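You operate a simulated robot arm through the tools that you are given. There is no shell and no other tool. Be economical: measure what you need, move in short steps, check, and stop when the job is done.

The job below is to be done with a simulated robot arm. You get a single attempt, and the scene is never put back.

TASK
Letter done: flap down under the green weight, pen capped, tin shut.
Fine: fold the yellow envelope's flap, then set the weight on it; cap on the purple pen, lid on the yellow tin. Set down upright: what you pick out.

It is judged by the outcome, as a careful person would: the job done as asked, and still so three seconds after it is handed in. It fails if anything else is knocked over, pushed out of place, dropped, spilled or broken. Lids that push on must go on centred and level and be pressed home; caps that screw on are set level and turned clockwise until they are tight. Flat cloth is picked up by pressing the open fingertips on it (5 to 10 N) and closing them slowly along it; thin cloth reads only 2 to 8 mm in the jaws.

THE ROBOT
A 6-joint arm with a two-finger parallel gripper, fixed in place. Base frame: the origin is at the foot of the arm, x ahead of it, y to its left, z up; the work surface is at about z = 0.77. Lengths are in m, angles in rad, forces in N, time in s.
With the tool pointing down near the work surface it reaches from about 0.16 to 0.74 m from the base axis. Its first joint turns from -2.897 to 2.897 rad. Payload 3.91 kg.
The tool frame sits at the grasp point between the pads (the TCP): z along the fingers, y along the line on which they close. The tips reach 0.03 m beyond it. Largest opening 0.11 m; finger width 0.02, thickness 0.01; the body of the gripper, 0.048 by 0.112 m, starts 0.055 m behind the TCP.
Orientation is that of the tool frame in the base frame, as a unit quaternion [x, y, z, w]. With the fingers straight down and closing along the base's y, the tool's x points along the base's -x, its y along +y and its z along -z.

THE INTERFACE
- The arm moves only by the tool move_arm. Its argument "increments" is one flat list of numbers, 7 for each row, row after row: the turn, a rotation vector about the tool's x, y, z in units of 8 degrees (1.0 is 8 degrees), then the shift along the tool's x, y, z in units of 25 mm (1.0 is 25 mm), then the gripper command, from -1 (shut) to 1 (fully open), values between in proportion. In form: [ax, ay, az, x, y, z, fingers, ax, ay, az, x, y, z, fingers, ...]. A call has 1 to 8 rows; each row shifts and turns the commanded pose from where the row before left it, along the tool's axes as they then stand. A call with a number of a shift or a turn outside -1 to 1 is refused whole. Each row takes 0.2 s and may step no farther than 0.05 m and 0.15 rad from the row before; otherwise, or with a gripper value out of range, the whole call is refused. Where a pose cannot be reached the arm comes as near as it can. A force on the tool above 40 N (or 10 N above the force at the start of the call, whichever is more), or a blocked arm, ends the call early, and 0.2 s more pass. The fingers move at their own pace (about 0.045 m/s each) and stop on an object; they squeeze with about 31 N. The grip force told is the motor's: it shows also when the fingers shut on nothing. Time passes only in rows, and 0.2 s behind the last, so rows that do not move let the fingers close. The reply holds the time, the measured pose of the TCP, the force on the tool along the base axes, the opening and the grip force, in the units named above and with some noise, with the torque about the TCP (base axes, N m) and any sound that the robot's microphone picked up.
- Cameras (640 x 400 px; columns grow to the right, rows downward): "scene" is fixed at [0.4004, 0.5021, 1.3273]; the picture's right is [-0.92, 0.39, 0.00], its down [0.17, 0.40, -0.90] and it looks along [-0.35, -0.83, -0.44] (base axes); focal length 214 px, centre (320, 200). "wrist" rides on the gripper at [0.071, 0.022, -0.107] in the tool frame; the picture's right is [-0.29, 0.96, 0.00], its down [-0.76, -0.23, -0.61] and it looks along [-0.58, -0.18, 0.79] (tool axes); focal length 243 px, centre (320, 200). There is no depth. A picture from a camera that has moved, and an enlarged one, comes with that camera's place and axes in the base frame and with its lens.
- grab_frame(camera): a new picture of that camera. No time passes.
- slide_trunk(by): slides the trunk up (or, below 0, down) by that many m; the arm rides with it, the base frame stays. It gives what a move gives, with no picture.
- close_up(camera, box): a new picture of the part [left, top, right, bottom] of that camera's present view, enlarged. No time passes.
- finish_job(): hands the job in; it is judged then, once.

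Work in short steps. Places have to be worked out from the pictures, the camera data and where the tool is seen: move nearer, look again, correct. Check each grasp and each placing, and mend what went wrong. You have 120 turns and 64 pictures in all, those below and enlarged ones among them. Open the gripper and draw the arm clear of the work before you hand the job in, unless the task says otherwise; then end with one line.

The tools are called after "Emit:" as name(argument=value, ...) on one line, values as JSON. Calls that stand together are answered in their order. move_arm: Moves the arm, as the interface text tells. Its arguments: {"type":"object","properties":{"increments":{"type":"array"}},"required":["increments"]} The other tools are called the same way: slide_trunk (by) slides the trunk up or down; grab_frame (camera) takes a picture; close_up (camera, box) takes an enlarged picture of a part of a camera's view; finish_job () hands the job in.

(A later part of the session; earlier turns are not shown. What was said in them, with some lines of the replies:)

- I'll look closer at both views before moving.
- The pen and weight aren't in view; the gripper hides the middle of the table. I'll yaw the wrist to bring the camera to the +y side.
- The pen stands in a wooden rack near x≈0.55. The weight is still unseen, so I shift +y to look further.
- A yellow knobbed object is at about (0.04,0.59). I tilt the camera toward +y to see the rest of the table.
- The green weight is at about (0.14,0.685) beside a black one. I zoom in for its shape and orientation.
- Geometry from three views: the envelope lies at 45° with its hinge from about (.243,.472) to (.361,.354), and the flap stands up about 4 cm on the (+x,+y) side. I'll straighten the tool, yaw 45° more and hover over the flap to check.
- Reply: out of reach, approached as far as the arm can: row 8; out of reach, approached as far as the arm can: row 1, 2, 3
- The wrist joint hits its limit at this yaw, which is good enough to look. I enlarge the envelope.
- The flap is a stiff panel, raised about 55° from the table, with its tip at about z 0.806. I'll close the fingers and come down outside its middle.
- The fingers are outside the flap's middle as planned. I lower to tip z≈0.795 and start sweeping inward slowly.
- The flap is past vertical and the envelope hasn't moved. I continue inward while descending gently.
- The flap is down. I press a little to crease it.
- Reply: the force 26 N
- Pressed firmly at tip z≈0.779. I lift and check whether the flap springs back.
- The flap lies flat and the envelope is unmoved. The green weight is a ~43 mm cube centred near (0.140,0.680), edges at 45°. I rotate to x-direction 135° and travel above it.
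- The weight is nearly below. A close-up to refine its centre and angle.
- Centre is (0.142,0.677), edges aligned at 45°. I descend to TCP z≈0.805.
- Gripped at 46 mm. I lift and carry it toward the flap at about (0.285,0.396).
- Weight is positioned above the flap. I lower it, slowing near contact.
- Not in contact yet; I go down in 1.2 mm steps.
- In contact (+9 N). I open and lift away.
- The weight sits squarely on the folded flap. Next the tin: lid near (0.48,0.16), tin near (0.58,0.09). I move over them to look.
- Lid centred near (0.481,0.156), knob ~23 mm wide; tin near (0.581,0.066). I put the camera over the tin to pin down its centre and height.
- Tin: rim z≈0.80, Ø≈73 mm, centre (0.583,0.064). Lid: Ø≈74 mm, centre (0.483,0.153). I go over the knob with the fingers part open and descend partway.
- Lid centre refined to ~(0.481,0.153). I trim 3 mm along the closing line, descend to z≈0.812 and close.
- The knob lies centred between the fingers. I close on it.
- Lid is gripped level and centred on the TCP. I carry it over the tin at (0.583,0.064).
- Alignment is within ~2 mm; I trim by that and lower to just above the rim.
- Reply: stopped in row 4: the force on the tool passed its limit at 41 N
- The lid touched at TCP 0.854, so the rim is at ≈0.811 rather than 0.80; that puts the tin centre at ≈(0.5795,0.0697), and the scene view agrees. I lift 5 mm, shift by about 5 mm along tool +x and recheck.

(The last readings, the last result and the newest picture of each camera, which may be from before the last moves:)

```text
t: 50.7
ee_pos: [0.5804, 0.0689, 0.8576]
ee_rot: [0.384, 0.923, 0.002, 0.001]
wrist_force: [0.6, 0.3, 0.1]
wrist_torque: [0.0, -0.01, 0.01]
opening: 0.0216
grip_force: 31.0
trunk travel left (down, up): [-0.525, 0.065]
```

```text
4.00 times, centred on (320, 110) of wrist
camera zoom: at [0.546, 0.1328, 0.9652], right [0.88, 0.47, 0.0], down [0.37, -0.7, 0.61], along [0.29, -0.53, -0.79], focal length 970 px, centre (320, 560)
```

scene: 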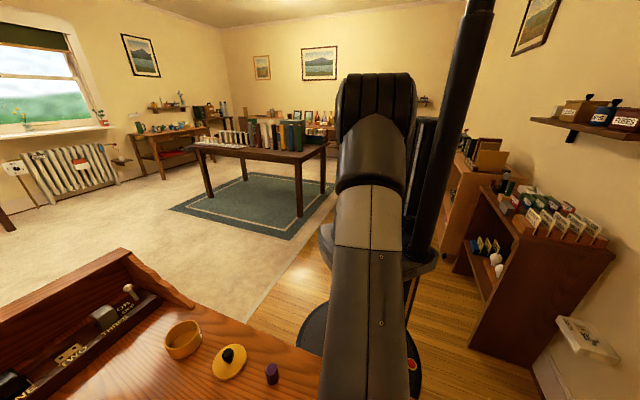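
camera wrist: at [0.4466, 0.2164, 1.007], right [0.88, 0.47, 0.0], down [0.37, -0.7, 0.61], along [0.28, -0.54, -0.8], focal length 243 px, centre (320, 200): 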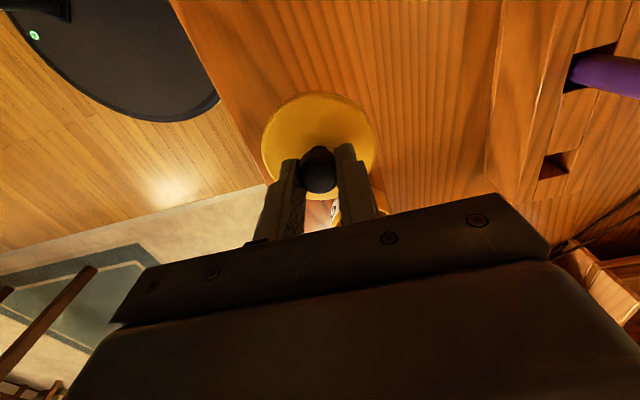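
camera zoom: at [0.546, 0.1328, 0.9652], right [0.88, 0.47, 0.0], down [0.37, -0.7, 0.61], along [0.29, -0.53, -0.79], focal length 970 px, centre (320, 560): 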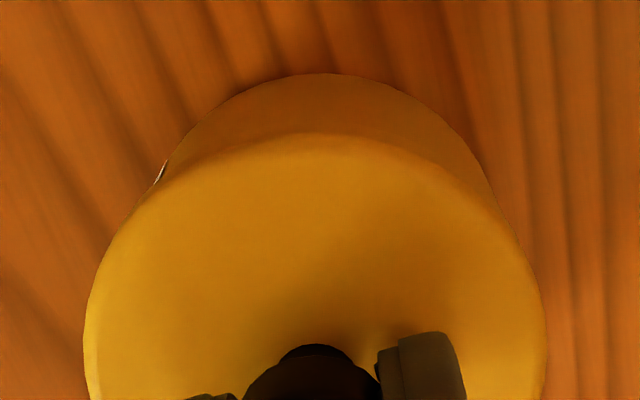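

Alignment now looks right to within ~1.5 mm. I trim that and lower in 1 mm steps watching force.

Emit:
move_arm(increments=[0, 0, 0, 0, 0.05, 0.05, -1, 0, 0, 0, 0, 0, 0.05, -1, 0, 0, 0, 0, 0, 0.05, -1])

```text
t: 51.5
ee_pos: [0.581, 0.0694, 0.8561]
ee_rot: [0.384, 0.923, 0.002, 0.002]
wrist_force: [0.8, -0.2, 5.4]
wrist_torque: [-0.18, 0.09, 0.03]
opening: 0.0215
grip_force: 30.8
trunk travel left (down, up): [-0.525, 0.065]
heard: snap
```

A snap was heard as it engaged. I press further to seat it home.

Emit:
move_arm(increments=[0, 0, 0, 0, 0, 0.08, -1, 0, 0, 0, 0, 0, 0.08, -1, 0, 0, 0, 0, 0, 0.04, -1])

Emit:
close_up(camera="scene", box=[140, 300, 230, 360])

```text
t: 52.2
ee_pos: [0.5812, 0.0702, 0.8554]
ee_rot: [0.383, 0.924, 0.004, 0.004]
wrist_force: [-8.5, -2.9, 19.4]
wrist_torque: [0.04, 0.59, 0.04]
opening: 0.0219
grip_force: 30.9
trunk travel left (down, up): [-0.525, 0.065]
stopped in row 3: the force on the tool passed its limit at 42 N (the readings are from after the stop); the commanded pose is now the measured one
```

```text
6.67 times, centred on (185, 330) of scene
camera zoom: at [0.4004, 0.5021, 1.3273], right [-0.92, 0.39, 0.0], down [0.17, 0.4, -0.9], along [-0.35, -0.83, -0.44], focal length 1430 px, centre (1220, -667)
```

zoom: 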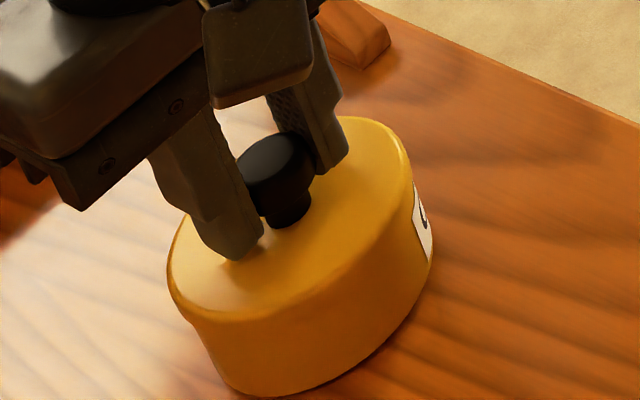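

It looks seated. I release, lift off and look at it from above.

Emit:
move_arm(increments=[0, 0, 0, 0, 0, -0.05, -1, 0, 0, 0, 0, 0, 0, 0, 0, 0, 0, 0, 0, 0, 0.2, 0, 0, 0, 0, 0, 0, 0.2, 0, 0, 0, 0, 0, -1, 0.2, 0, 0, 0, 0, 0, -1, 0.2, 0, 0, 0, 0, 0, -1, 0.2])

Emit:
close_up(camera="scene", box=[140, 300, 230, 360])

Emit:
close_up(camera="wrist", box=[220, 40, 420, 180])

```text
t: 53.9
ee_pos: [0.5813, 0.0709, 0.9293]
ee_rot: [0.383, 0.924, 0.004, 0.003]
wrist_force: [0.8, 0.0, -0.1]
wrist_torque: [-0.01, 0.01, 0.01]
opening: 0.0659
grip_force: 0.0
trunk travel left (down, up): [-0.525, 0.065]
```

```text
6.67 times, centred on (185, 330) of scene
camera zoom: at [0.4004, 0.5021, 1.3273], right [-0.92, 0.39, 0.0], down [0.17, 0.4, -0.9], along [-0.35, -0.83, -0.44], focal length 1430 px, centre (1220, -667)
```

zoom: 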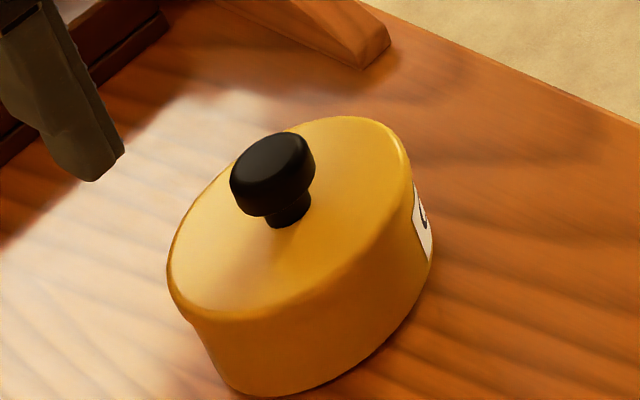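

```text
2.86 times, centred on (320, 110) of wrist
camera zoom: at [0.5475, 0.1339, 1.0363], right [0.88, 0.47, 0.01], down [0.37, -0.7, 0.61], along [0.29, -0.53, -0.79], focal length 693 px, centre (320, 457)
```

zoom: 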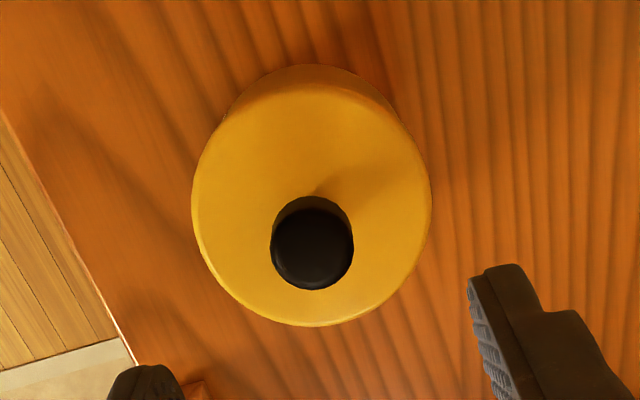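

It looks level and centred. To be sure it's home, I press on the knob with the closed fingertips.

Emit:
move_arm(increments=[0, 0, 0, 0, 0, 0, -1, 0, 0, 0, 0, 0, 0, -1, 0, 0, 0, 0, 0, 0, -1, 0, 0, 0, 0, 0, 0, -1, 0, 0, 0, 0, 0, 0.8, -1, 0, 0, 0, 0, 0, 0.3, -1, 0, 0, 0, 0, 0, 0.2, -1, 0, 0, 0, 0, 0, 0.1, -1])

Emit:
move_arm(increments=[0, 0, 0, 0, 0, 0.1, -1, 0, 0, 0, 0, 0, 0.1, -1, 0, 0, 0, 0, 0, 0.1, -1, 0, 0, 0, 0, 0, 0.1, -1])

```text
t: 55.6
ee_pos: [0.5829, 0.0694, 0.894]
ee_rot: [0.384, 0.924, 0.003, 0.004]
wrist_force: [-0.2, 0.1, 0.7]
wrist_torque: [0.0, -0.02, -0.01]
opening: 0.0001
grip_force: 31.0
trunk travel left (down, up): [-0.525, 0.065]
```

```text
t: 56.6
ee_pos: [0.5821, 0.071, 0.885]
ee_rot: [0.383, 0.924, 0.002, 0.004]
wrist_force: [-0.3, 0.9, 0.1]
wrist_torque: [0.05, 0.0, 0.0]
opening: 0.0001
grip_force: 30.5
trunk travel left (down, up): [-0.525, 0.065]
```

Emit:
move_arm(increments=[0, 0, 0, 0, 0, 0.1, -1, 0, 0, 0, 0, 0, 0.1, -1, 0, 0, 0, 0, 0, 0.1, -1, 0, 0, 0, 0, 0, 0.1, -1])

```text
t: 57.6
ee_pos: [0.5822, 0.069, 0.8798]
ee_rot: [0.383, 0.924, 0.005, 0.007]
wrist_force: [-5.1, -1.1, 40.9]
wrist_torque: [0.06, 0.29, 0.02]
opening: 0.0003
grip_force: 31.3
trunk travel left (down, up): [-0.525, 0.065]
```

The lid is pressed home at 41 N. I lift, level the tool and move to look at the pen in the rack near (0.63,0.265).

Emit:
move_arm(increments=[0, 0, 0, 0, 0, -0.3, -1, 0.06, 0.036, 0, 0, 0, -1, -1, 0, 0, 0, 0, 0, -1, -1, 0, 0, 0, 0, 0, -1, -1, 0, 0, 0, 0, 0, -1, -1, 0, 0, 0, 0, 0, -1, -1, 0, 0, 0, 0, 0, -0.7, -1, 0, 0, 0, 0.4, 1, 0, -1])

Emit:
move_arm(increments=[0, 0, 0, 0.4, 1, 0, -1, 0, 0, 0, 0.3, 1, 0, -1, 0, 0, 0, 0.3, 1, 0, -1, 0, 0, 0, 0, 0.5, 0, -1, 0, 0, 0, 0, 0, 0, -1])

Emit:
grab_frame(camera="wrist")

```text
t: 59.5
ee_pos: [0.5923, 0.0949, 1.0239]
ee_rot: [0.383, 0.924, 0.001, 0.001]
wrist_force: [0.5, 0.0, 0.1]
wrist_torque: [0.0, -0.01, -0.04]
opening: 0.0001
grip_force: 31.1
trunk travel left (down, up): [-0.525, 0.065]
```

```text
t: 60.6
ee_pos: [0.6363, 0.1749, 1.0246]
ee_rot: [0.383, 0.924, 0.001, 0.0]
wrist_force: [0.5, -0.1, 0.0]
wrist_torque: [0.02, -0.01, -0.02]
opening: 0.0
grip_force: 31.1
trunk travel left (down, up): [-0.525, 0.065]
```

```text
26 pictures are left
camera wrist: at [0.6031, 0.2386, 1.1312], right [0.88, 0.47, 0.0], down [0.37, -0.7, 0.61], along [0.29, -0.54, -0.79], focal length 243 px, centre (320, 200)
```

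wrist: 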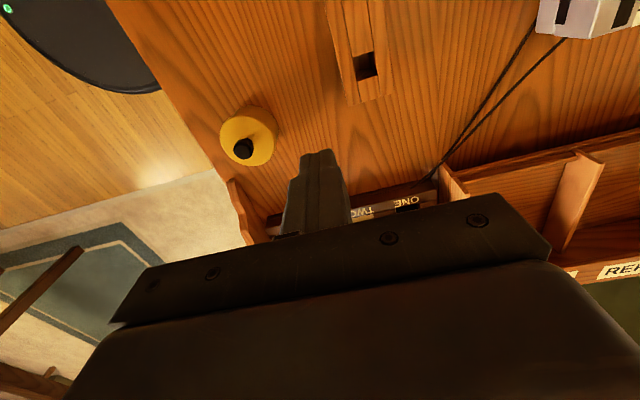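

The pen is just out of the top of the view; I shift 6 cm along tool +x.

Emit:
move_arm(increments=[0, 0, 0, 1, 0, 0, -1, 0, 0, 0, 1, 0, 0, -1, 0, 0, 0, 1, 0.3, 0, -1, 0, 0, 0, 0, 0, 0, -1])

Emit:
close_up(camera="wrist", box=[260, 0, 460, 125])

```text
t: 61.6
ee_pos: [0.5895, 0.2326, 1.0248]
ee_rot: [0.384, 0.923, 0.0, 0.001]
wrist_force: [0.1, 0.1, 0.5]
wrist_torque: [0.03, -0.01, -0.02]
opening: 0.0002
grip_force: 31.1
trunk travel left (down, up): [-0.525, 0.065]
```

```text
3.20 times, centred on (360, 62) of wrist
camera zoom: at [0.5555, 0.2971, 1.1309], right [0.88, 0.47, 0.0], down [0.37, -0.7, 0.61], along [0.29, -0.54, -0.79], focal length 776 px, centre (192, 640)
```

zoom: 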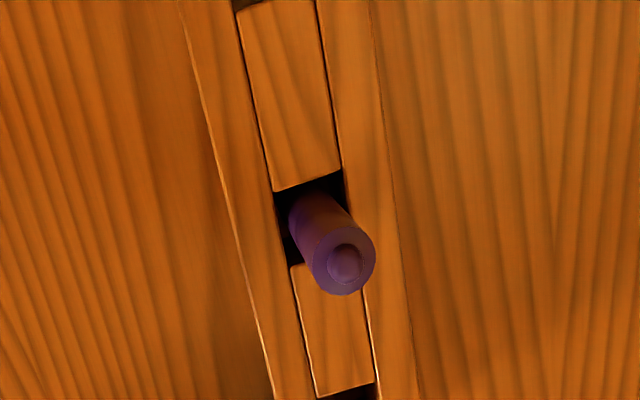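

The pen stands vertical in its slot at ≈(0.62,0.27), shoulder with a smaller nub on top. Now a close look at the cap near (0.40,0.22).

Emit:
move_arm(increments=[0, 0, 0, 0.4, -1, 0, -1, 0, 0, 0, 0.4, -1, 0, -1, 0, 0, 0, 0.4, -1, 0, -1, 0, 0, 0, 0.4, -1, 0, 0.2, 0, 0, 0, 0.4, -1, 0, 0.2, 0, 0, 0, 0.4, -1, 0, 0.2, 0, 0, 0, 0, -0.5, 1, 0.2, 0, 0, 0, 0, 0, 1, 0.2])

Emit:
grab_frame(camera="wrist")

```text
t: 63.5
ee_pos: [0.4336, 0.1596, 0.973]
ee_rot: [0.384, 0.923, 0.001, 0.0]
wrist_force: [0.0, 1.3, 0.7]
wrist_torque: [0.02, -0.01, 0.03]
opening: 0.0659
grip_force: 0.1
trunk travel left (down, up): [-0.525, 0.065]
```

```text
24 pictures are left
camera wrist: at [0.3989, 0.2239, 1.0809], right [0.88, 0.47, 0.0], down [0.37, -0.7, 0.61], along [0.29, -0.54, -0.79], focal length 243 px, centre (320, 200)
```

wrist: 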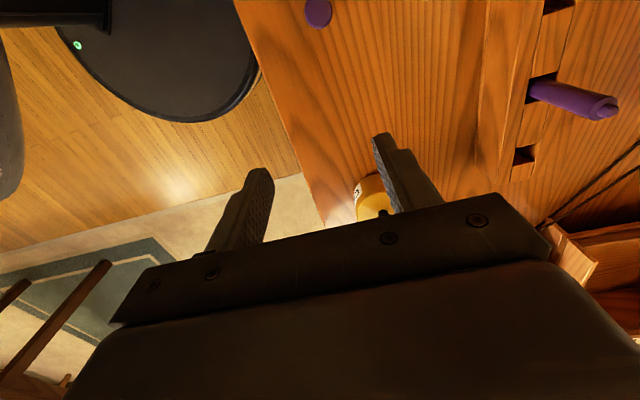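

The cap's top is a closed disc, Ø≈24 mm, almost exactly at nadir: centre (0.3985,0.2227). I move above it and descend partway.

Emit:
move_arm(increments=[0, 0, 0, 1, 0.3, 0, 0.2, 0, 0, 0, 1, 0.3, 0, 0.2, 0, 0, 0, 0.78, 0.19, 0, 0.2, 0, 0, 0, 0, 0, 1, 0.2, 0, 0, 0, 0, 0, 1, 0.2, 0, 0, 0, 0, 0, 1, 0.2, 0, 0, 0, 0, 0, 1, 0.2, 0, 0, 0, 0, 0, 0, 0.2])

Emit:
close_up(camera="wrist", box=[200, 80, 440, 230])

```text
t: 65.2
ee_pos: [0.3981, 0.2234, 0.8752]
ee_rot: [0.384, 0.923, 0.001, 0.0]
wrist_force: [0.7, 0.2, 0.6]
wrist_torque: [0.0, 0.0, -0.03]
opening: 0.0661
grip_force: 0.1
trunk travel left (down, up): [-0.525, 0.065]
```

```text
2.67 times, centred on (320, 155) of wrist
camera zoom: at [0.3636, 0.2879, 0.9821], right [0.88, 0.47, 0.0], down [0.37, -0.7, 0.61], along [0.29, -0.54, -0.79], focal length 647 px, centre (320, 320)
```

zoom: 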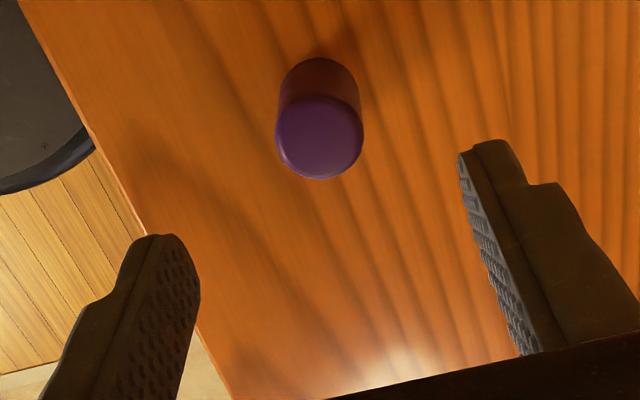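

Cap top z≈0.801 and centred. I descend to TCP z≈0.806 and close.

Emit:
move_arm(increments=[0, 0, 0, 0, 0, 1, 0.2, 0, 0, 0, 0, 0, 1, 0.2, 0, 0, 0, 0, 0, 0.77, 0.2, 0, 0, 0, 0, 0, 0, -0.2, 0, 0, 0, 0, 0, 0, -0.4, 0, 0, 0, 0, 0, 0, -0.7, 0, 0, 0, 0, 0, 0, -1, 0, 0, 0, 0, 0, 0, -1])

Emit:
move_arm(increments=[0, 0, 0, 0, 0, 0, -1, 0, 0, 0, 0, 0, -1, -1, 0, 0, 0, 0, 0, -1, -1, 0, 0, 0, 0, 0, -1, -1, 0, 0, 0, 0, 0, -1, -1, 0, 0, 0, 0, 0, -1, -1, 0, 0, 0, 0, 0, -0.5, -1])

Emit:
grab_frame(camera="wrist")

```text
t: 67.0
ee_pos: [0.3971, 0.2231, 0.8052]
ee_rot: [0.383, 0.924, 0.001, 0.001]
wrist_force: [-0.8, 0.5, 0.0]
wrist_torque: [0.0, 0.01, 0.0]
opening: 0.0231
grip_force: 31.1
trunk travel left (down, up): [-0.525, 0.065]
```

```text
t: 68.7
ee_pos: [0.3967, 0.2234, 0.9432]
ee_rot: [0.383, 0.924, 0.0, 0.001]
wrist_force: [-0.1, 0.5, -0.1]
wrist_torque: [-0.02, 0.02, -0.04]
opening: 0.0232
grip_force: 31.2
trunk travel left (down, up): [-0.525, 0.065]
```

```text
22 pictures are left
camera wrist: at [0.3632, 0.2873, 1.0498], right [0.88, 0.47, 0.0], down [0.37, -0.7, 0.61], along [0.29, -0.54, -0.79], focal length 243 px, centre (320, 200)
```

wrist: 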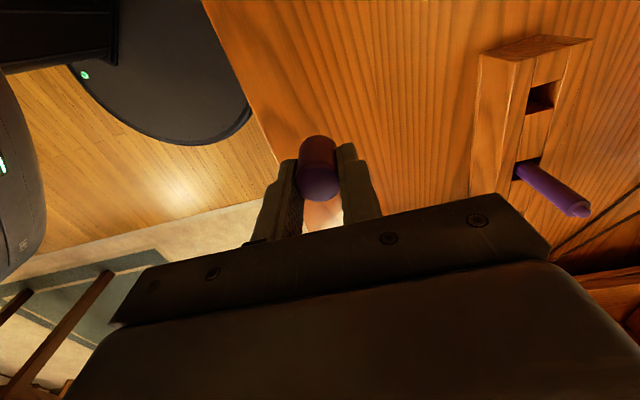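

Cap held at 23 mm. Triangulation puts the pen tip at (0.617,0.274,0.89). I raise and move so the camera sits right over the pen for an exact xy.

Emit:
move_arm(increments=[0, 0, 0, 0, 0, -1, -1, 0, 0, 0, 0, 0, -0.7, -1, 0, 0, 0, -1, 0.9, 0, -1, 0, 0, 0, -1, 0.9, 0, -1, 0, 0, 0, -1, 0.9, 0, -1, 0, 0, 0, -1, 0.9, 0, -1, 0, 0, 0, -1, 0.9, 0, -1, 0, 0, 0, -1, 0.9, 0, -1])

Emit:
move_arm(increments=[0, 0, 0, -1, 0.9, 0, -1, 0, 0, 0, -0.4, 0.64, 0, -1, 0, 0, 0, 0, 0, 0, -1, 0, 0, 0, 0, 0, 0, -1])

Emit:
close_up(camera="wrist", box=[250, 0, 410, 100])

```text
t: 70.5
ee_pos: [0.5994, 0.2117, 0.9855]
ee_rot: [0.384, 0.923, 0.0, 0.0]
wrist_force: [0.0, 0.0, 1.0]
wrist_torque: [0.0, 0.02, 0.02]
opening: 0.0235
grip_force: 31.1
trunk travel left (down, up): [-0.525, 0.065]
```

```text
t: 71.5
ee_pos: [0.6508, 0.2148, 0.9862]
ee_rot: [0.384, 0.924, 0.001, 0.0]
wrist_force: [0.2, -0.6, -0.6]
wrist_torque: [-0.03, 0.0, -0.01]
opening: 0.0233
grip_force: 30.9
trunk travel left (down, up): [-0.525, 0.065]
```

```text
4.00 times, centred on (330, 50) of wrist
camera zoom: at [0.6169, 0.2792, 1.0924], right [0.88, 0.47, 0.0], down [0.37, -0.7, 0.61], along [0.29, -0.54, -0.79], focal length 970 px, centre (280, 800)
```

zoom: 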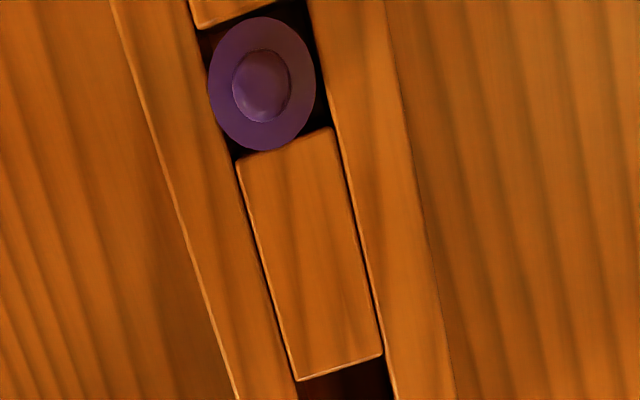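

The pen top is at (0.617,0.274), agreeing with the other views. I move the cap over it and lower to just above.

Emit:
move_arm(increments=[0, 0, 0, 0.9, 0.24, 0, -1, 0, 0, 0, 0.9, 0.24, 0, -1, 0, 0, 0, 0.86, 0.23, 0, -1, 0, 0, 0, 0, 0, 0.9, -1, 0, 0, 0, 0, 0, 0.9, -1, 0, 0, 0, 0, 0, 0, -1])

Emit:
close_up(camera="wrist", box=[240, 90, 400, 210])

Emit:
grab_frame(camera="scene")

```text
t: 72.8
ee_pos: [0.6155, 0.2743, 0.9404]
ee_rot: [0.383, 0.924, 0.001, 0.001]
wrist_force: [0.3, -0.2, -0.2]
wrist_torque: [-0.01, 0.0, 0.0]
opening: 0.0232
grip_force: 31.2
trunk travel left (down, up): [-0.525, 0.065]
```

```text
3.33 times, centred on (320, 150) of wrist
camera zoom: at [0.5826, 0.3386, 1.0475], right [0.88, 0.47, 0.0], down [0.37, -0.7, 0.61], along [0.29, -0.54, -0.79], focal length 809 px, centre (320, 367)
```

zoom: 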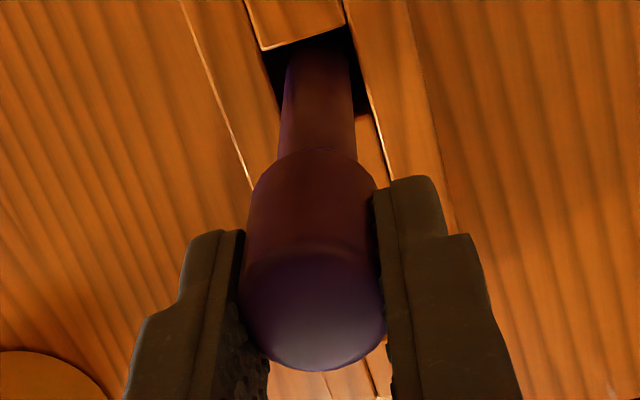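

```text
19 pictures are left
```

scene: 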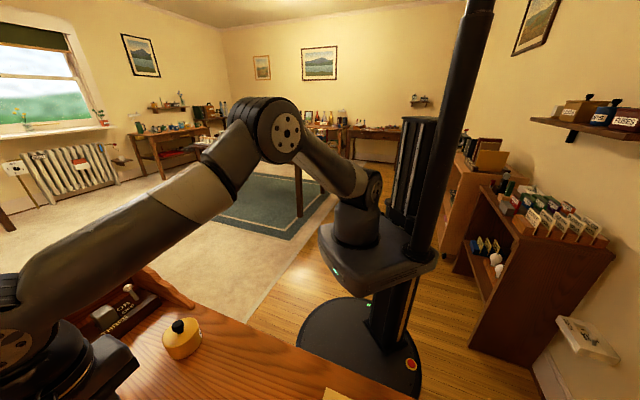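

The cap appears aligned with the pen within about 1 mm. I lower in small steps.

Emit:
move_arm(increments=[0, 0, 0, 0, 0.015, 0.2, -1, 0, 0, 0, 0, 0.015, 0.1, -1, 0, 0, 0, 0, 0, 0.1, -1, 0, 0, 0, 0, 0, 0.1, -1])

```text
t: 73.8
ee_pos: [0.6178, 0.2752, 0.9286]
ee_rot: [0.384, 0.923, 0.001, 0.001]
wrist_force: [-0.8, -1.1, 6.3]
wrist_torque: [-0.13, 0.13, 0.0]
opening: 0.0233
grip_force: 30.9
trunk travel left (down, up): [-0.525, 0.065]
heard: snap
```

A snap on contact. I press further to see whether the cap travels down the pen.

Emit:
move_arm(increments=[0, 0, 0, 0, 0, 0.08, -1, 0, 0, 0, 0, 0, 0.08, -1, 0, 0, 0, 0, 0, 0.08, -1])

Emit:
close_up(camera="wrist", box=[240, 90, 400, 210])

```text
t: 74.7
ee_pos: [0.6191, 0.2764, 0.9298]
ee_rot: [0.383, 0.924, 0.005, 0.004]
wrist_force: [-3.8, -2.4, 14.8]
wrist_torque: [-0.23, 0.65, 0.02]
opening: 0.0237
grip_force: 30.5
trunk travel left (down, up): [-0.525, 0.065]
stopped in row 3: the force on the tool passed its limit at 42 N (the readings are from after the stop); the commanded pose is now the measured one
```

```text
3.33 times, centred on (320, 150) of wrist
camera zoom: at [0.5832, 0.3394, 1.0358], right [0.88, 0.47, 0.01], down [0.37, -0.7, 0.61], along [0.29, -0.53, -0.79], focal length 809 px, centre (320, 367)
```

zoom: 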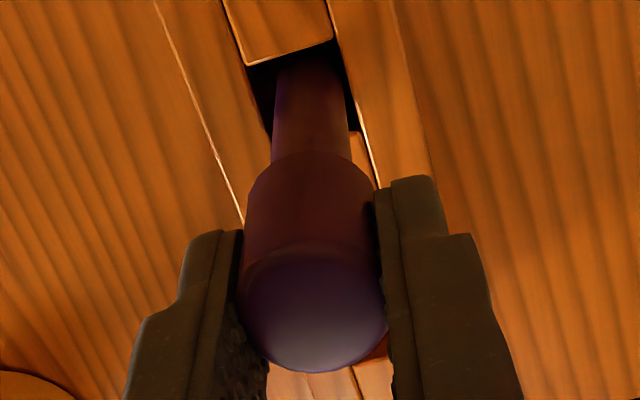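

The cap meets a firm stop at the pen's shoulder; the tool flexed slightly under 42 N. I relieve the load and level it, then look before releasing.

Emit:
move_arm(increments=[0.05, 0.015, 0, 0, -0.06, -0.02, -1, 0.04, 0.01, 0, 0, -0.04, -0.02, -1, 0, 0, 0, 0, 0, 0, -1])

Emit:
close_up(camera="wrist", box=[260, 90, 380, 180])

```text
t: 75.5
ee_pos: [0.6167, 0.2749, 0.9274]
ee_rot: [0.383, 0.924, 0.0, 0.0]
wrist_force: [2.7, 3.0, 16.2]
wrist_torque: [0.31, -0.36, 0.01]
opening: 0.0234
grip_force: 31.3
trunk travel left (down, up): [-0.525, 0.065]
```

```text
4.44 times, centred on (320, 135) of wrist
camera zoom: at [0.5834, 0.3387, 1.0354], right [0.88, 0.47, 0.0], down [0.37, -0.7, 0.61], along [0.29, -0.54, -0.79], focal length 1078 px, centre (320, 489)
```

zoom: 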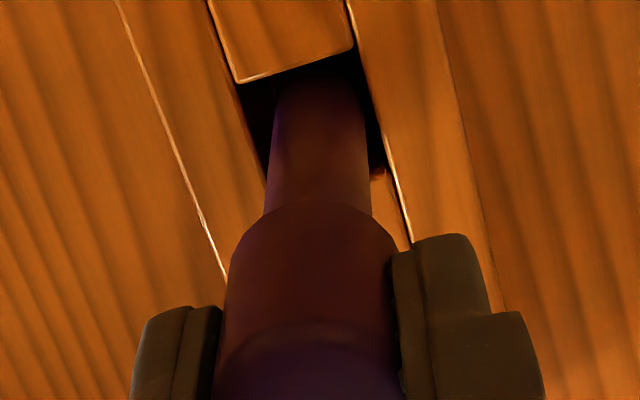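

The cap is level on the pen and still loaded downward 16 N. I ease off and release slowly, then check that it stays.

Emit:
move_arm(increments=[0, 0, 0, 0, 0, -0.04, -1, 0, 0, 0, 0, 0, 0, -0.5, 0, 0, 0, 0, 0, 0, -0.3, 0, 0, 0, 0, 0, 0, 0, 0, 0, 0, 0, 0, 0, 0])

Emit:
move_arm(increments=[0, 0, 0, 0, 0, -0.6, 0, 0, 0, 0, 0, 0, -1, 0, 0, 0, 0, 0, 0, -1, 0, 0, 0, 0, 0, 0, -0.5, 0])

Emit:
close_up(camera="wrist", box=[240, 40, 400, 160])

```text
t: 76.7
ee_pos: [0.6171, 0.2734, 0.9278]
ee_rot: [0.383, 0.924, -0.001, -0.002]
wrist_force: [0.0, 0.3, -0.1]
wrist_torque: [0.02, 0.01, -0.04]
opening: 0.0548
grip_force: 0.1
trunk travel left (down, up): [-0.525, 0.065]
```

```text
t: 77.7
ee_pos: [0.6169, 0.2741, 1.0063]
ee_rot: [0.384, 0.923, -0.002, -0.002]
wrist_force: [-1.4, -0.3, 0.0]
wrist_torque: [0.03, -0.01, -0.03]
opening: 0.0551
grip_force: 0.0
trunk travel left (down, up): [-0.525, 0.065]
```

```text
3.33 times, centred on (320, 100) of wrist
camera zoom: at [0.5837, 0.339, 1.1129], right [0.88, 0.47, 0.0], down [0.38, -0.7, 0.61], along [0.28, -0.54, -0.79], focal length 809 px, centre (320, 533)
```

zoom: 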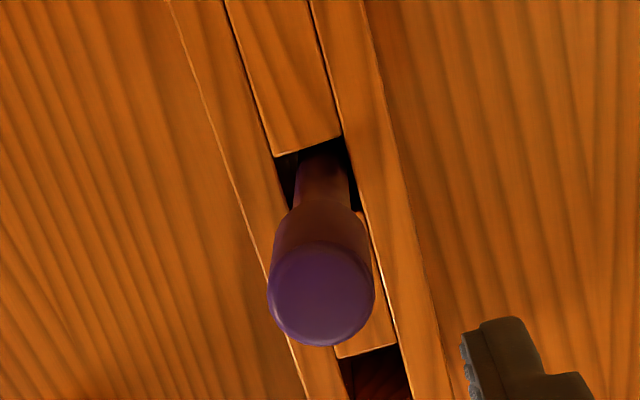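

The cap stays on the pen, level. I press down on its top with closed fingertips to be sure it is home.

Emit:
move_arm(increments=[-0.037, -0.015, 0, 0, 0, 0, -1, 0, 0, 0, 0, 0, 0, -1, 0, 0, 0, 0, 0, 0, -1, 0, 0, 0, 0, 0, 1, -1, 0, 0, 0, 0, 0, 0.8, -1, 0, 0, 0, 0, 0, 0.2, -1, 0, 0, 0, 0, 0, 0.1, -1, 0, 0, 0, 0, 0, 0.1, -1])

Emit:
move_arm(increments=[0, 0, 0, 0, 0, 0.08, -1, 0, 0, 0, 0, 0, 0.08, -1, 0, 0, 0, 0, 0, 0.08, -1])

```text
t: 79.5
ee_pos: [0.6206, 0.2751, 0.9589]
ee_rot: [0.383, 0.924, 0.006, 0.007]
wrist_force: [0.6, -0.3, 15.0]
wrist_torque: [0.02, 0.09, 0.02]
opening: 0.0
grip_force: 31.1
trunk travel left (down, up): [-0.525, 0.065]
stopped in row 8: the force on the tool passed its limit at 42 N (the readings are from after the stop); the commanded pose is now the measured one
```

```text
t: 80.2
ee_pos: [0.6216, 0.2763, 0.9589]
ee_rot: [0.384, 0.923, 0.01, 0.009]
wrist_force: [-1.2, 0.2, 16.4]
wrist_torque: [0.01, 0.08, 0.02]
opening: 0.0
grip_force: 30.8
trunk travel left (down, up): [-0.525, 0.065]
stopped in row 3: the force on the tool passed its limit at 42 N (the readings are from after the stop); the commanded pose is now the measured one
```

No further travel at 42 N, so the cap is at its stop. I lift, level the tool and view the joint from the side.

Emit:
move_arm(increments=[0, 0, 0, 0, 0, -1, -1, 0.18, 0.06, 0, 0, 0, -1, -1, 0, 0, 0, 0, 0, -0.4, -1, 0, 0, 0, 0.5, -1, 0, -1, 0, 0, 0, 0.5, -1, 0, -1, 0, 0, 0, 0.5, -1, 0, -1, 0, 0, 0, 0.4, -1, 0, -1, 0, 0, 0, 0.4, -1, 0, -1])

Emit:
move_arm(increments=[0, 0, 0, 0.4, -0.9, 0, -1, 0, 0, 0, 0, 0, 1, -1, 0, 0, 0, 0, 0, 1, -1, 0, 0, 0, 0, 0, 0.4, -1])

Emit:
close_up(camera="wrist", box=[440, 80, 640, 230])

```text
t: 82.0
ee_pos: [0.4897, 0.2278, 1.0164]
ee_rot: [0.384, 0.924, -0.002, -0.001]
wrist_force: [0.4, 0.0, -0.2]
wrist_torque: [0.0, 0.0, 0.02]
opening: 0.0001
grip_force: 31.0
trunk travel left (down, up): [-0.525, 0.065]
```

```text
t: 83.0
ee_pos: [0.4671, 0.2188, 0.9573]
ee_rot: [0.383, 0.924, -0.003, -0.002]
wrist_force: [0.5, -0.9, 0.1]
wrist_torque: [0.01, 0.01, -0.01]
opening: 0.0
grip_force: 31.2
trunk travel left (down, up): [-0.525, 0.065]
```

```text
2.67 times, centred on (540, 155) of wrist
camera zoom: at [0.4344, 0.2836, 1.0636], right [0.88, 0.47, -0.01], down [0.38, -0.7, 0.61], along [0.28, -0.54, -0.79], focal length 647 px, centre (-267, 320)
```

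zoom: 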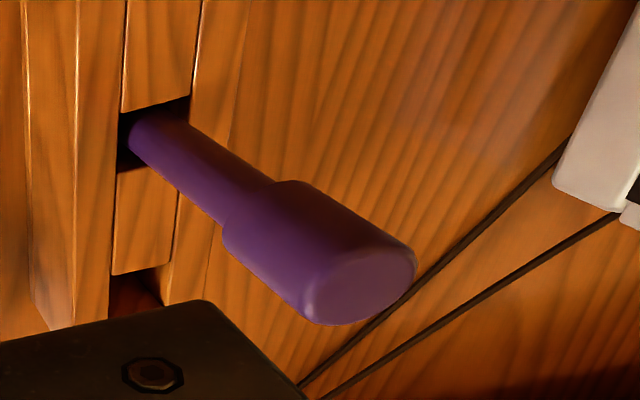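

The cap sits flush and coaxial on the pen's shoulder, no gap. I withdraw up and back for a final check of envelope and tin.

Emit:
move_arm(increments=[0, 0, 0, 0, 0, -1, -1, 0, 0, 0, 0, 0, -1, -1, 0, 0, 0, 1, 0, -1, 0, 0, 0, 0, 1, 0, -1, 0.5, 0, 0, 0, 1, 0, -1, 1, 0, 0, 0, 1, 0, -1, 1, 0, 0, 0, 1, 0, -1, 1, 0, 0, 0, 1, 0, -1, 1])

Emit:
move_arm(increments=[0, 0, 0, 1, 0, 0, 1, 0, 0, 0, 1, 0, 0, 1, 0, 0, 0, 1, 0, 0, 1, 0, 0, 0, 0, 0, 0, 1])

Emit:
grab_frame(camera="wrist")

Emit:
close_up(camera="scene", box=[140, 300, 230, 360])

```text
t: 84.8
ee_pos: [0.3607, 0.3256, 1.1594]
ee_rot: [0.383, 0.924, -0.003, -0.002]
wrist_force: [0.5, 0.0, 0.2]
wrist_torque: [0.0, 0.0, 0.04]
opening: 0.1098
grip_force: 0.2
trunk travel left (down, up): [-0.525, 0.065]
```

```text
t: 85.8
ee_pos: [0.3088, 0.3795, 1.1585]
ee_rot: [0.383, 0.924, -0.003, -0.001]
wrist_force: [-0.2, 0.2, -0.2]
wrist_torque: [0.0, -0.01, -0.01]
opening: 0.1097
grip_force: 0.0
trunk travel left (down, up): [-0.525, 0.065]
```

```text
14 pictures are left
camera wrist: at [0.2759, 0.4442, 1.2641], right [0.88, 0.47, -0.01], down [0.38, -0.7, 0.61], along [0.28, -0.54, -0.79], focal length 243 px, centre (320, 200)
```

wrist: 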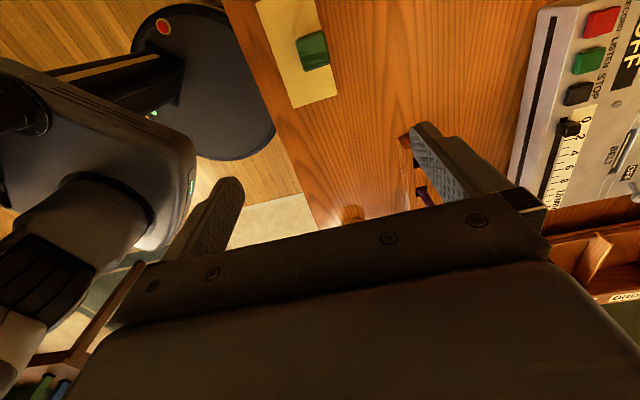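

```text
6.67 times, centred on (185, 330) of scene
camera zoom: at [0.4004, 0.5021, 1.3273], right [-0.92, 0.39, 0.0], down [0.17, 0.4, -0.9], along [-0.35, -0.83, -0.44], focal length 1430 px, centre (1220, -667)
```

zoom: 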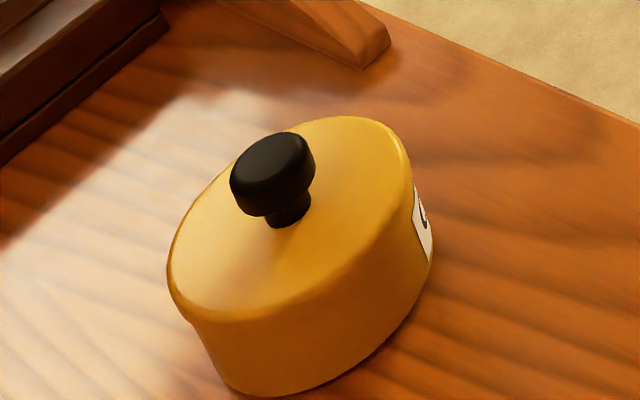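

Tin lid is centred and seated. One last close look at the envelope and weight.

Emit:
close_up(camera="wrist", box=[230, 0, 390, 110])

```text
3.64 times, centred on (310, 55) of wrist
camera zoom: at [0.2759, 0.4442, 1.2641], right [0.88, 0.47, -0.01], down [0.38, -0.7, 0.61], along [0.28, -0.54, -0.79], focal length 882 px, centre (356, 727)
```

zoom: 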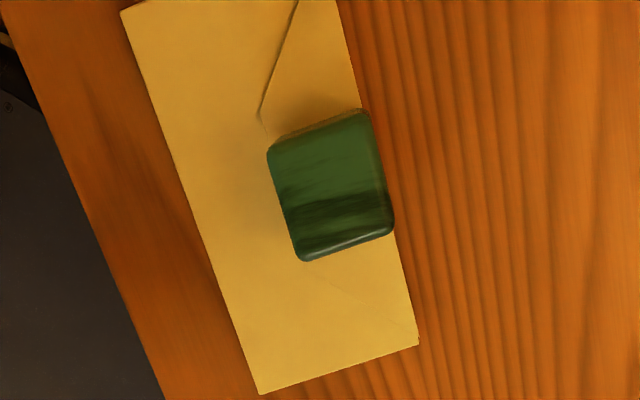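

The flap is flat under the weight, the pen is capped and the tin shut; the gripper is open and the arm is clear. I hand it in.

Emit:
finish_job()

```text
The job is handed in.
```

The job is handed in: the yellow envelope's flap is folded flat with the green weight upright on it, the cap is pressed on the purple pen in its rack, and the lid is pressed home on the yellow tin.
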